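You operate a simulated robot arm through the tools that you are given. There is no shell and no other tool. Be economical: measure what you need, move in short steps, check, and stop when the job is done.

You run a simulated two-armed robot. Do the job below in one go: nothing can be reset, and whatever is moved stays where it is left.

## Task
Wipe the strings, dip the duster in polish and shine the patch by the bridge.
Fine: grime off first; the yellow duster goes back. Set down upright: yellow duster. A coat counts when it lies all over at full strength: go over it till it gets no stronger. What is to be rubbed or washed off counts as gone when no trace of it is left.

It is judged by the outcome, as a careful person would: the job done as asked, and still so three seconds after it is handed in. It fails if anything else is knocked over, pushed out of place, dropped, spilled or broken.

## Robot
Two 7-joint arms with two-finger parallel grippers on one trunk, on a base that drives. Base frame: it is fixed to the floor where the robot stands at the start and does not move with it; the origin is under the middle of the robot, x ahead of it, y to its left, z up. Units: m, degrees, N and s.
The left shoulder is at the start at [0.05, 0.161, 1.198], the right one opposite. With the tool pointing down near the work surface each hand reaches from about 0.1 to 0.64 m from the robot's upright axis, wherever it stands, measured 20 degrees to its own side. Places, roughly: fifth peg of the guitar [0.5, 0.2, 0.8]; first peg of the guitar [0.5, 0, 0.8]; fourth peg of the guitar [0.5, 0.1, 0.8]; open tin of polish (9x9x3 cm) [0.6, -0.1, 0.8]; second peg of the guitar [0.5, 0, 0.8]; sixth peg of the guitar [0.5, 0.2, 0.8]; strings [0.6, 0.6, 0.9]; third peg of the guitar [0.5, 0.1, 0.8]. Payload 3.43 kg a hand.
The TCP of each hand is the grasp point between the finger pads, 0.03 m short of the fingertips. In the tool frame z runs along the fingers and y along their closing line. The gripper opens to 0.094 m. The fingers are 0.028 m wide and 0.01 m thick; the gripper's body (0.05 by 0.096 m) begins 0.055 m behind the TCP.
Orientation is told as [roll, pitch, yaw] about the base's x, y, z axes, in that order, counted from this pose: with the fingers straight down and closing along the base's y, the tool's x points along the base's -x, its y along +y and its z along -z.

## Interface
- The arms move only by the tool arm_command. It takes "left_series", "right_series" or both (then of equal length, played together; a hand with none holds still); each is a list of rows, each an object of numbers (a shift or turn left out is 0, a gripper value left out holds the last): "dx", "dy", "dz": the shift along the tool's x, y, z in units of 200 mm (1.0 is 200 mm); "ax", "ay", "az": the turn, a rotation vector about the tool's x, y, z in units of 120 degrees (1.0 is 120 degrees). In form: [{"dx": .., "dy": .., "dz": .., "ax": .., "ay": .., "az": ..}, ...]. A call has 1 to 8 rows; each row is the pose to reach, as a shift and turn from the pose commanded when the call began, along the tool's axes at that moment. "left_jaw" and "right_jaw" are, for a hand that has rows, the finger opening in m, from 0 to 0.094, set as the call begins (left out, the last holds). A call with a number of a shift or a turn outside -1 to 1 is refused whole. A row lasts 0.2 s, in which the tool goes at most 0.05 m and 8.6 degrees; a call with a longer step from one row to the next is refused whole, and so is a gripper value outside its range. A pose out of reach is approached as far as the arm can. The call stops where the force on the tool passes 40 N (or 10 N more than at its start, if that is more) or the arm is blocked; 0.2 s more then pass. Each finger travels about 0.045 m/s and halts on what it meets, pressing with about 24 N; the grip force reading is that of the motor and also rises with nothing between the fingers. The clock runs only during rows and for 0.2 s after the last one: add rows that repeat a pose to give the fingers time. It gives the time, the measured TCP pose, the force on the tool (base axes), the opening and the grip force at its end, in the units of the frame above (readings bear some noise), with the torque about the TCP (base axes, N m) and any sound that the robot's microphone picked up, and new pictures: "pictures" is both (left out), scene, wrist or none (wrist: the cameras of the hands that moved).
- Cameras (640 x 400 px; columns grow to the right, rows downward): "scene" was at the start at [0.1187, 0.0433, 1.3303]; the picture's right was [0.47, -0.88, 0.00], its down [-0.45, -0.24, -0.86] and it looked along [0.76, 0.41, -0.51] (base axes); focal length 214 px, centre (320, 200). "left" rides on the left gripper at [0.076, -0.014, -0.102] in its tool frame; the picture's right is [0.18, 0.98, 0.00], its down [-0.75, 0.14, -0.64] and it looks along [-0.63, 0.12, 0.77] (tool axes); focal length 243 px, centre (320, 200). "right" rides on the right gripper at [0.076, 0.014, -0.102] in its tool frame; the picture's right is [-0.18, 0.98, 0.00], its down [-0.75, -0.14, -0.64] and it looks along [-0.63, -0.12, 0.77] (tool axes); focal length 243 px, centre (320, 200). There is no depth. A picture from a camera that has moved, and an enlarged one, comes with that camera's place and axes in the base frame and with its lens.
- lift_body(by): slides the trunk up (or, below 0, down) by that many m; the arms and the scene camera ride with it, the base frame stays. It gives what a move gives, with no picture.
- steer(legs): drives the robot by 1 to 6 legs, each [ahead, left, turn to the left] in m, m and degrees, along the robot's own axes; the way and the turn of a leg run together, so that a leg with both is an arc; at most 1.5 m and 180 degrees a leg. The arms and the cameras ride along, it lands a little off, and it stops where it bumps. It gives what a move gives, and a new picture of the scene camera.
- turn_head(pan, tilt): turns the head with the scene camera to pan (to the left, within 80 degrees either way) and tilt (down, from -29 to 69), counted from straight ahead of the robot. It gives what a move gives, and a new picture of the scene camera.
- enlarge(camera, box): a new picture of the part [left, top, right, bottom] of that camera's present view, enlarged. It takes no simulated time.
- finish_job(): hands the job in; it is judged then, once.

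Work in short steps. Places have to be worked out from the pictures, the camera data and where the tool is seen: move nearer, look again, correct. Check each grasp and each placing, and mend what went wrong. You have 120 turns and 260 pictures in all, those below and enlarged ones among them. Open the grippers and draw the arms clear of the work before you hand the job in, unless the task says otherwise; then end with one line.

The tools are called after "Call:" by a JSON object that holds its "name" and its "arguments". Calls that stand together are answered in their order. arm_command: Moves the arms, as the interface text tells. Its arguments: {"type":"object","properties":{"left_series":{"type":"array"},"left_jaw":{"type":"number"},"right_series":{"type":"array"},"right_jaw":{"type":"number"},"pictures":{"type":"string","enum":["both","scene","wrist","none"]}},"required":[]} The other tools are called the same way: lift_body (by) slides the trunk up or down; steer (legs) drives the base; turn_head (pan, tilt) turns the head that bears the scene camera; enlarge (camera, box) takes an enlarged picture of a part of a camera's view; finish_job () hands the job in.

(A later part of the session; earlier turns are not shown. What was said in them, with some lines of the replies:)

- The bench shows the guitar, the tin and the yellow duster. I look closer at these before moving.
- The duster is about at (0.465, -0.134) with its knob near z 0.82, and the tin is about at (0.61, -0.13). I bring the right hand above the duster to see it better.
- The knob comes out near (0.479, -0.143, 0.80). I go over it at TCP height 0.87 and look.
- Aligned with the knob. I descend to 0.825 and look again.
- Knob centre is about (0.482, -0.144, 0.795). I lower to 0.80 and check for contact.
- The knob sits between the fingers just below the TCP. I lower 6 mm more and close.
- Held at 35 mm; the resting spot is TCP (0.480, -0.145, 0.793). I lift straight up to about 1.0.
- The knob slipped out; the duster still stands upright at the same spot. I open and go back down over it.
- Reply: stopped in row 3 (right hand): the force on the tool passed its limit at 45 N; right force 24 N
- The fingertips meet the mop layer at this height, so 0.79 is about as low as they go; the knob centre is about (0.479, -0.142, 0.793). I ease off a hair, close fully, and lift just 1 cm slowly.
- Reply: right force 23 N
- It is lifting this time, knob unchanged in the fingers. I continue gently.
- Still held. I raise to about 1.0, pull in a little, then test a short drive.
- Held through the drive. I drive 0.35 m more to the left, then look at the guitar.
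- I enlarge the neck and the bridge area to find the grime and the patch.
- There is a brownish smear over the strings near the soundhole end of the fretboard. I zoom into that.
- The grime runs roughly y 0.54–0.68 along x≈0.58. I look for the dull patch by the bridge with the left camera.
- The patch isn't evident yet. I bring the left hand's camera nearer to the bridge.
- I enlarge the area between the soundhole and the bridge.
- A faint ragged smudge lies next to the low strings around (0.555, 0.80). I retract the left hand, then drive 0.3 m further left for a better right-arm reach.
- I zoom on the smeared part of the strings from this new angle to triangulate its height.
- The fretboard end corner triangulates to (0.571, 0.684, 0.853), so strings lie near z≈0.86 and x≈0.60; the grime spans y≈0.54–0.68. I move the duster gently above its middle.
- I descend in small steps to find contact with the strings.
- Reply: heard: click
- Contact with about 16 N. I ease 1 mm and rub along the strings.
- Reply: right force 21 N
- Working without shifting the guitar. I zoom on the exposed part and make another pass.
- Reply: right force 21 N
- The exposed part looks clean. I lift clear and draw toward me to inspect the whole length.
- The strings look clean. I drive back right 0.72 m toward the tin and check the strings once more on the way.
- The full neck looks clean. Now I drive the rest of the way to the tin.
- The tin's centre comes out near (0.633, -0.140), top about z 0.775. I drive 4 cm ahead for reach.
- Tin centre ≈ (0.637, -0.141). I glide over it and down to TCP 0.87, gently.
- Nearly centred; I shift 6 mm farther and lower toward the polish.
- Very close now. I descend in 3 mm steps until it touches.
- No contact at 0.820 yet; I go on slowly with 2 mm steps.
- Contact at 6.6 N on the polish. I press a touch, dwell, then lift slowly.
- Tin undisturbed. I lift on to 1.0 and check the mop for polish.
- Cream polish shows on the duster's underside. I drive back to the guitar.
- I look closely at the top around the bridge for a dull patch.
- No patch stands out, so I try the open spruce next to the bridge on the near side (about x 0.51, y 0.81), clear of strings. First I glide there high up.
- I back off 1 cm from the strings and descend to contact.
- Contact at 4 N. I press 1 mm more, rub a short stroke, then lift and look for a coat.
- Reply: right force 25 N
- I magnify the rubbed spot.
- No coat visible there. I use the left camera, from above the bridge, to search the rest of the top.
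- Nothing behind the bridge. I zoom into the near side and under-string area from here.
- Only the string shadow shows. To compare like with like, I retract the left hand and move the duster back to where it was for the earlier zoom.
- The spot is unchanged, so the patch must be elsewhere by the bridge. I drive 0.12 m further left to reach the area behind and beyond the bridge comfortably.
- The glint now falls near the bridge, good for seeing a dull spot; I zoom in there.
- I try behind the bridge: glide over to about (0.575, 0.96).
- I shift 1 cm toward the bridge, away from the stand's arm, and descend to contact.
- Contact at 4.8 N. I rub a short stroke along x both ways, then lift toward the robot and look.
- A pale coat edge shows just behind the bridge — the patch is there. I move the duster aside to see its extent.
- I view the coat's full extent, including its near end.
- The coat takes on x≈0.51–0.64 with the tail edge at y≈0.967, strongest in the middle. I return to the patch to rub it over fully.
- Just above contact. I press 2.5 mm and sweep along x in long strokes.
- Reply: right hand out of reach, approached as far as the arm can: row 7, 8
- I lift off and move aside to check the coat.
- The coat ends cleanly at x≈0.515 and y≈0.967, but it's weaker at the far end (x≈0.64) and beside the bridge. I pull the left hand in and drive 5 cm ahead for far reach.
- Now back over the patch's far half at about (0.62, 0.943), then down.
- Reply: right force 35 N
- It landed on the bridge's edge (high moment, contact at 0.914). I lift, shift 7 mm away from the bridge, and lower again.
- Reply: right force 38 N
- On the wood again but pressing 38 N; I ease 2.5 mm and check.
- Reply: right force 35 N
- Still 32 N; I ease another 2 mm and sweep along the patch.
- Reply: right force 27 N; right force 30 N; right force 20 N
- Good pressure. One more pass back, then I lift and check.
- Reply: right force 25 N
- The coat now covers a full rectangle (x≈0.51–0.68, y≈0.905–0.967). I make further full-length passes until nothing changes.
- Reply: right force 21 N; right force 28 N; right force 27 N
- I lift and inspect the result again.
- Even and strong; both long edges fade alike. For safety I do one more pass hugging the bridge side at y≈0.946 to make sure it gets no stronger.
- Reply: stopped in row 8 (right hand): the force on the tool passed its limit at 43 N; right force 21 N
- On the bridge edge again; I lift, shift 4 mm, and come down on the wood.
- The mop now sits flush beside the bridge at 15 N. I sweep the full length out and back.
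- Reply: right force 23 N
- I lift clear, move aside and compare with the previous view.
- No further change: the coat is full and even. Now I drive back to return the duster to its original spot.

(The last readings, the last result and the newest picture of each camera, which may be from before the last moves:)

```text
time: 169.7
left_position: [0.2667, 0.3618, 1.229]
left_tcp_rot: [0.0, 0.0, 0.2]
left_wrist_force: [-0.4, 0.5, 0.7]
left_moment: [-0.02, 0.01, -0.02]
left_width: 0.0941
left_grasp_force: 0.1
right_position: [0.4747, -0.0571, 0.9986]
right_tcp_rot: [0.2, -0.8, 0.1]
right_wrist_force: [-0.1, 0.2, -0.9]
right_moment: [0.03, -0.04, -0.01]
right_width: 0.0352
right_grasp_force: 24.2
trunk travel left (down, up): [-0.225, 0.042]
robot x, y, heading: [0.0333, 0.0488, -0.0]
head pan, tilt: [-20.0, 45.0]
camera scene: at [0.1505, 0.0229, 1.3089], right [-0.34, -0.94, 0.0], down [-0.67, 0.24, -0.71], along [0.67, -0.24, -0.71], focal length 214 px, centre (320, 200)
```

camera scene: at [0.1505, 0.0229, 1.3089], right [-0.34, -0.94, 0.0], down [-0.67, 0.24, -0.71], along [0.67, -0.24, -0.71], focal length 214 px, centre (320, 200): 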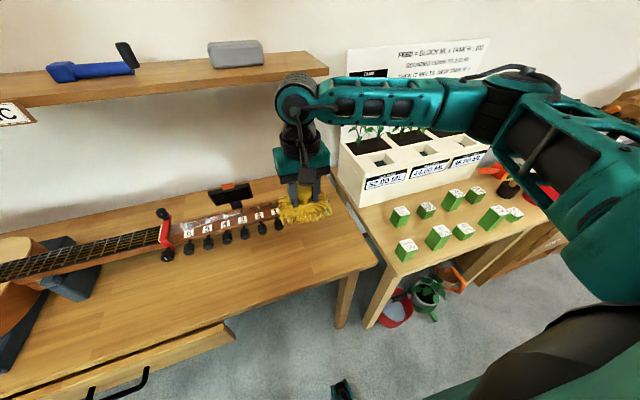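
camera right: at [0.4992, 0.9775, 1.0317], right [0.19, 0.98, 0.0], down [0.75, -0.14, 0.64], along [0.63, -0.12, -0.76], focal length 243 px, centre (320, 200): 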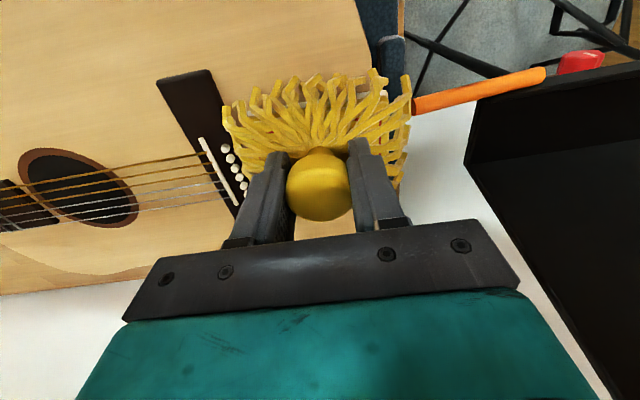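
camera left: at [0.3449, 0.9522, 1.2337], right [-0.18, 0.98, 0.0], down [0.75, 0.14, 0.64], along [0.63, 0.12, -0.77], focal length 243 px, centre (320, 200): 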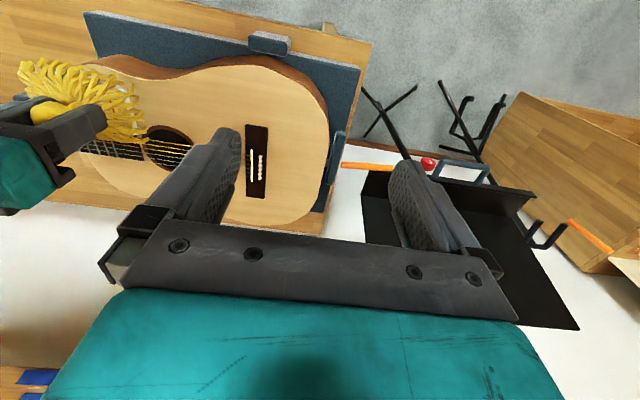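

I move over the duster's original place (0.480, -0.144), levelling the tool, down to 0.86 first.

Call:
{"name": "arm_command", "arguments": {"right_series": [{"dy": -0.04, "ay": 0.003}, {"dy": -0.12, "dz": 0.03, "ay": 0.006}, {"dy": -0.21, "dz": 0.09, "ay": 0.006}, {"dy": -0.3, "dz": 0.18, "ay": 0.006}, {"dy": -0.38, "dz": 0.28, "ay": 0.006, "dx": -0.02}, {"dy": -0.42, "dz": 0.39, "ay": 0.006, "dx": -0.025}, {"dy": -0.435, "dz": 0.49, "ay": 0.006, "dx": -0.025}, {"dy": -0.435, "dz": 0.58, "ay": 0.006, "dx": -0.025}], "pictures": "none"}}

Call:
{"name": "arm_command", "arguments": {"right_series": [{"dz": 0.06}, {"dz": 0.12}, {"dz": 0.18}, {"dz": 0.24}, {"dz": 0.3}, {"dz": 0.34}, {"dz": 0.36}], "pictures": "scene"}}

Call:
{"name": "enlarge", "arguments": {"camera": "scene", "box": [270, 150, 390, 250]}}

```text
time: 171.5
left_position: [0.2673, 0.3626, 1.2292]
left_tcp_rot: [0.0, 0.1, 0.3]
left_wrist_force: [-0.1, 0.1, 1.0]
left_moment: [0.02, -0.01, -0.04]
left_width: 0.0941
left_grasp_force: 0.0
right_position: [0.4811, -0.1454, 0.8812]
right_tcp_rot: [0.3, 0.0, 0.2]
right_wrist_force: [-0.5, 0.1, -1.1]
right_moment: [0.01, -0.01, 0.0]
right_width: 0.0349
right_grasp_force: 23.5
trunk travel left (down, up): [-0.225, 0.042]
robot x, y, heading: [0.038, 0.0498, 0.4]
head pan, tilt: [-20.0, 45.0]
```

```text
time: 173.1
left_position: [0.2672, 0.3641, 1.2293]
left_tcp_rot: [0.0, 0.0, 0.2]
left_wrist_force: [-0.1, 0.1, 0.4]
left_moment: [0.0, 0.01, 0.02]
left_width: 0.094
left_grasp_force: 0.1
right_position: [0.4819, -0.144, 0.8078]
right_tcp_rot: [0.2, 0.0, 0.1]
right_wrist_force: [-0.5, 0.0, -0.8]
right_moment: [0.03, -0.02, 0.01]
right_width: 0.0349
right_grasp_force: 24.4
trunk travel left (down, up): [-0.225, 0.042]
robot x, y, heading: [0.0314, 0.0456, 0.0]
head pan, tilt: [-20.0, 45.0]
camera scene: at [0.1505, 0.0228, 1.309], right [-0.34, -0.94, 0.0], down [-0.67, 0.24, -0.71], along [0.67, -0.24, -0.71], focal length 214 px, centre (320, 200)
```

scene: 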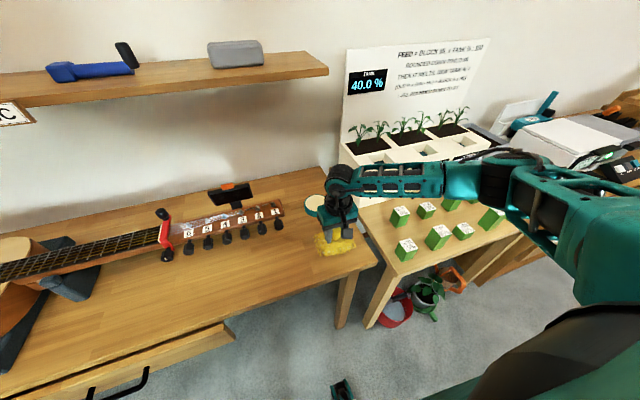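

```text
4.00 times, centred on (330, 200) of scene
camera zoom: at [0.1505, 0.0228, 1.309], right [-0.34, -0.94, 0.0], down [-0.67, 0.24, -0.71], along [0.67, -0.24, -0.71], focal length 858 px, centre (280, 200)
```

zoom: 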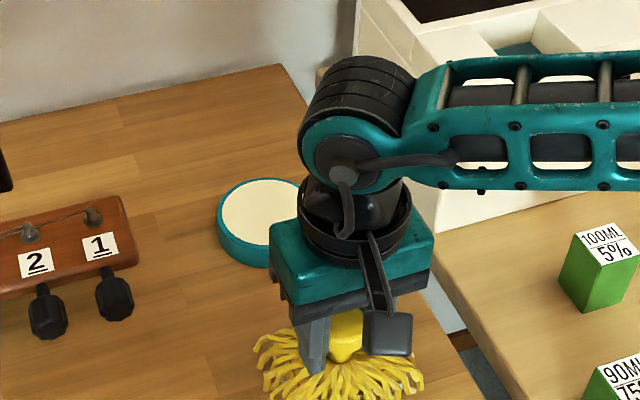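

Now I lower the last centimetre and a half to the bench, in small steps.

Call:
{"name": "arm_command", "arguments": {"right_series": [{"dz": 0.02}, {"dz": 0.04}, {"dz": 0.055}, {"dz": 0.065}, {"dz": 0.07}], "pictures": "none"}}

```text
time: 174.3
left_position: [0.2664, 0.3636, 1.2292]
left_tcp_rot: [0.0, 0.0, 0.2]
left_wrist_force: [-0.2, -0.6, -1.1]
left_moment: [0.01, 0.03, 0.0]
left_width: 0.0939
left_grasp_force: 0.0
right_position: [0.4819, -0.1431, 0.7942]
right_tcp_rot: [0.2, 0.0, 0.1]
right_wrist_force: [0.0, 0.0, -0.3]
right_moment: [-0.02, 0.0, 0.01]
right_width: 0.0349
right_grasp_force: 23.8
trunk travel left (down, up): [-0.225, 0.042]
robot x, y, heading: [0.0316, 0.0462, 0.2]
head pan, tilt: [-20.0, 45.0]
```

Call:
{"name": "arm_command", "arguments": {"right_series": [{"dz": 0.007}, {"dz": 0.014}, {"dz": 0.014}], "pictures": "none"}}

```text
time: 175.1
left_position: [0.2657, 0.363, 1.2292]
left_tcp_rot: [0.0, -0.1, 0.1]
left_wrist_force: [0.5, -1.0, 0.4]
left_moment: [-0.01, -0.01, 0.0]
left_width: 0.0942
left_grasp_force: 0.1
right_position: [0.4812, -0.1439, 0.7923]
right_tcp_rot: [0.2, 0.0, 0.1]
right_wrist_force: [-0.5, -0.3, 1.4]
right_moment: [-0.09, -0.06, -0.04]
right_width: 0.0351
right_grasp_force: 23.7
trunk travel left (down, up): [-0.225, 0.042]
robot x, y, heading: [0.0322, 0.0532, 0.3]
head pan, tilt: [-20.0, 45.0]
```

Just in contact with the bench. I open the fingers, then rise straight up.

Call:
{"name": "arm_command", "arguments": {"right_series": [{"dz": 0}, {"dz": 0}, {"dz": 0}], "right_jaw": 0.06, "pictures": "none"}}

Call:
{"name": "arm_command", "arguments": {"right_series": [{"dz": -0.03}, {"dz": -0.1}, {"dz": -0.2}, {"dz": -0.35}, {"dz": -0.5}, {"dz": -0.65}, {"dz": -0.8}, {"dz": -0.95}], "right_jaw": 0.07, "pictures": "both"}}

Call:
{"name": "enlarge", "arguments": {"camera": "scene", "box": [270, 170, 390, 270]}}

```text
time: 175.9
left_position: [0.267, 0.362, 1.2275]
left_tcp_rot: [0.0, 0.0, 0.1]
left_wrist_force: [-0.3, -0.2, 0.2]
left_moment: [-0.02, 0.04, 0.02]
left_width: 0.0937
left_grasp_force: 0.1
right_position: [0.4812, -0.143, 0.7921]
right_tcp_rot: [0.3, 0.0, 0.3]
right_wrist_force: [-0.2, 0.3, -0.2]
right_moment: [-0.03, 0.03, 0.02]
right_width: 0.0596
right_grasp_force: 0.1
trunk travel left (down, up): [-0.225, 0.042]
robot x, y, heading: [0.0362, 0.0483, 0.3]
head pan, tilt: [-20.0, 45.0]
```

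```text
time: 177.7
left_position: [0.2663, 0.363, 1.2282]
left_tcp_rot: [0.0, 0.1, 0.3]
left_wrist_force: [0.0, 1.2, 0.2]
left_moment: [0.01, -0.01, 0.01]
left_width: 0.0942
left_grasp_force: 0.0
right_position: [0.4818, -0.1448, 0.9831]
right_tcp_rot: [0.1, 0.1, 0.2]
right_wrist_force: [0.5, 0.4, 0.2]
right_moment: [-0.02, 0.04, 0.02]
right_width: 0.0697
right_grasp_force: 0.1
trunk travel left (down, up): [-0.225, 0.042]
robot x, y, heading: [0.0325, 0.0514, 0.2]
head pan, tilt: [-20.0, 45.0]
camera scene: at [0.1503, 0.0229, 1.3089], right [-0.34, -0.94, 0.0], down [-0.67, 0.24, -0.71], along [0.67, -0.24, -0.71], focal length 214 px, centre (320, 200)
camera right: at [0.4063, -0.1307, 1.0855], right [0.18, 0.98, 0.0], down [0.75, -0.14, 0.64], along [0.63, -0.11, -0.77], focal length 243 px, centre (320, 200)
```

scene: 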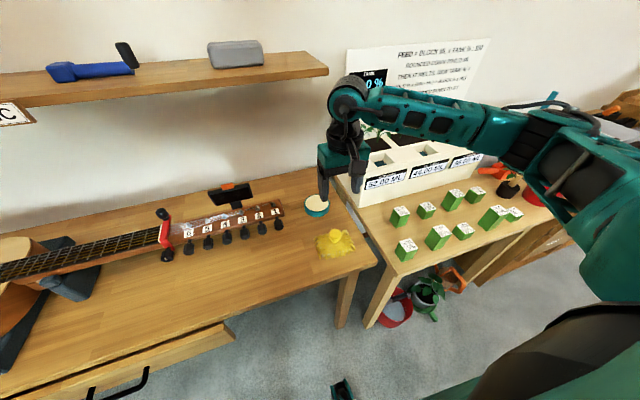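
right: 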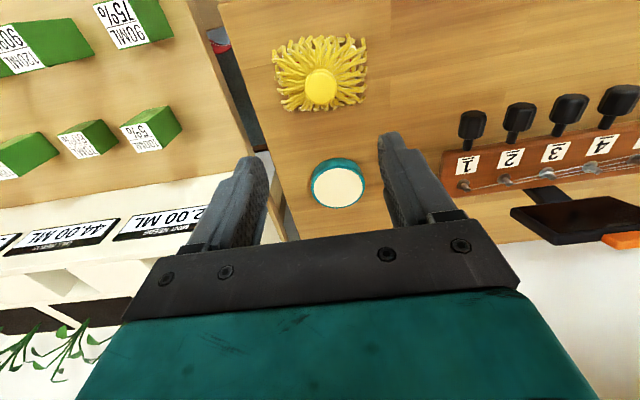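

```text
4.00 times, centred on (330, 220) of scene
camera zoom: at [0.1503, 0.0229, 1.3089], right [-0.34, -0.94, 0.0], down [-0.67, 0.24, -0.71], along [0.67, -0.24, -0.71], focal length 858 px, centre (280, 120)
```

zoom: 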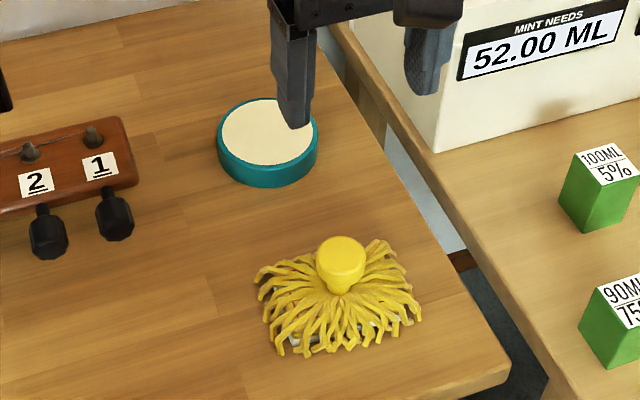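

The duster stands upright at its place, tin undisturbed. I draw the right arm clear and take a last look at the guitar.

Call:
{"name": "arm_command", "arguments": {"right_series": [{"dz": -0.2, "dx": 0.1}, {"dz": -0.4, "dx": 0.2}, {"dz": -0.6, "dx": 0.3}, {"dz": -0.8, "dx": 0.4}, {"dz": -1.0, "dx": 0.5}, {"dz": -1.0, "dx": 0.7}, {"dz": -1.0, "dx": 0.9}], "pictures": "none"}}

Call:
{"name": "turn_head", "arguments": {"pan": 40, "tilt": 35}}

Call:
{"name": "enlarge", "arguments": {"camera": "scene", "box": [200, 130, 460, 290]}}

```text
time: 179.3
left_position: [0.2669, 0.3629, 1.2292]
left_tcp_rot: [0.0, -0.1, 0.3]
left_wrist_force: [-0.3, -0.4, 0.4]
left_moment: [0.02, 0.0, -0.01]
left_width: 0.0938
left_grasp_force: 0.1
right_position: [0.2992, -0.1471, 1.182]
right_tcp_rot: [0.2, 0.0, 0.2]
right_wrist_force: [0.7, -0.6, -0.6]
right_moment: [-0.03, -0.03, 0.01]
right_width: 0.07
right_grasp_force: 0.0
trunk travel left (down, up): [-0.225, 0.042]
robot x, y, heading: [0.0362, 0.049, 0.0]
head pan, tilt: [-20.0, 45.0]
```

```text
time: 180.6
left_position: [0.2676, 0.3631, 1.2292]
left_tcp_rot: [0.0, 0.0, 0.3]
left_wrist_force: [0.2, -0.5, 0.7]
left_moment: [0.03, 0.0, -0.01]
left_width: 0.094
left_grasp_force: 0.0
right_position: [0.3008, -0.1479, 1.1811]
right_tcp_rot: [0.3, 0.0, 0.2]
right_wrist_force: [-1.0, -0.3, -0.2]
right_moment: [0.04, 0.01, 0.01]
right_width: 0.0702
right_grasp_force: 0.0
trunk travel left (down, up): [-0.225, 0.042]
robot x, y, heading: [0.0383, 0.0509, 0.2]
head pan, tilt: [40.0, 35.0]
camera scene: at [0.1412, 0.1071, 1.3238], right [0.65, -0.76, 0.0], down [-0.44, -0.37, -0.82], along [0.63, 0.53, -0.57], focal length 214 px, centre (320, 200)
```

scene: 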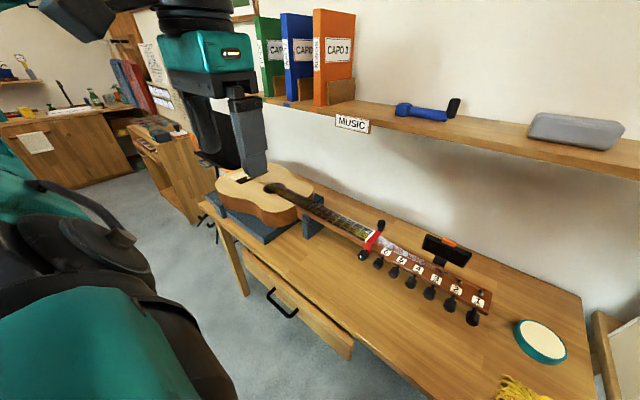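

```text
2.46 times, centred on (330, 210) of scene
camera zoom: at [0.1412, 0.1071, 1.3238], right [0.65, -0.76, 0.0], down [-0.44, -0.37, -0.82], along [0.63, 0.53, -0.57], focal length 528 px, centre (295, 175)
```

zoom: 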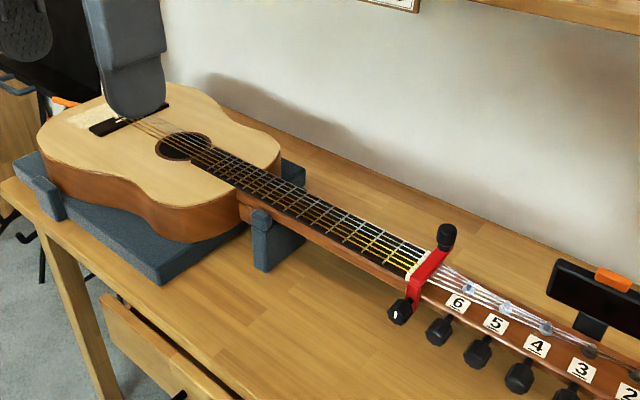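

One last zoom on the formerly grimy stretch.

Call:
{"name": "enlarge", "arguments": {"camera": "scene", "box": [262, 176, 342, 226]}}

```text
8.00 times, centred on (302, 201) of scene
camera zoom: at [0.1412, 0.1071, 1.3238], right [0.65, -0.76, 0.0], down [-0.44, -0.37, -0.82], along [0.63, 0.53, -0.57], focal length 1716 px, centre (464, 192)
```

zoom: 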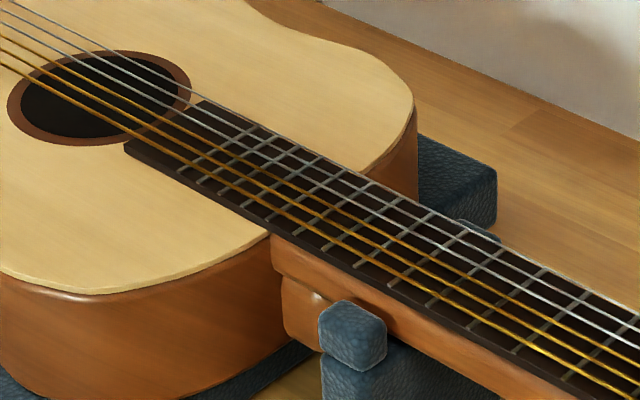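

The strings are clean, the coat is full, the duster is back and both arms are clear, so I hand the job in.

Call:
{"name": "finish_job", "arguments": {}}

```text
The job is handed in.
```

The strings are wiped clean, the patch behind the bridge has an even coat that got no stronger on the last pass, and the yellow duster is back upright in its place. While finding the patch I also rubbed one spot beside the bridge with the polished duster, but it left no visible mark.
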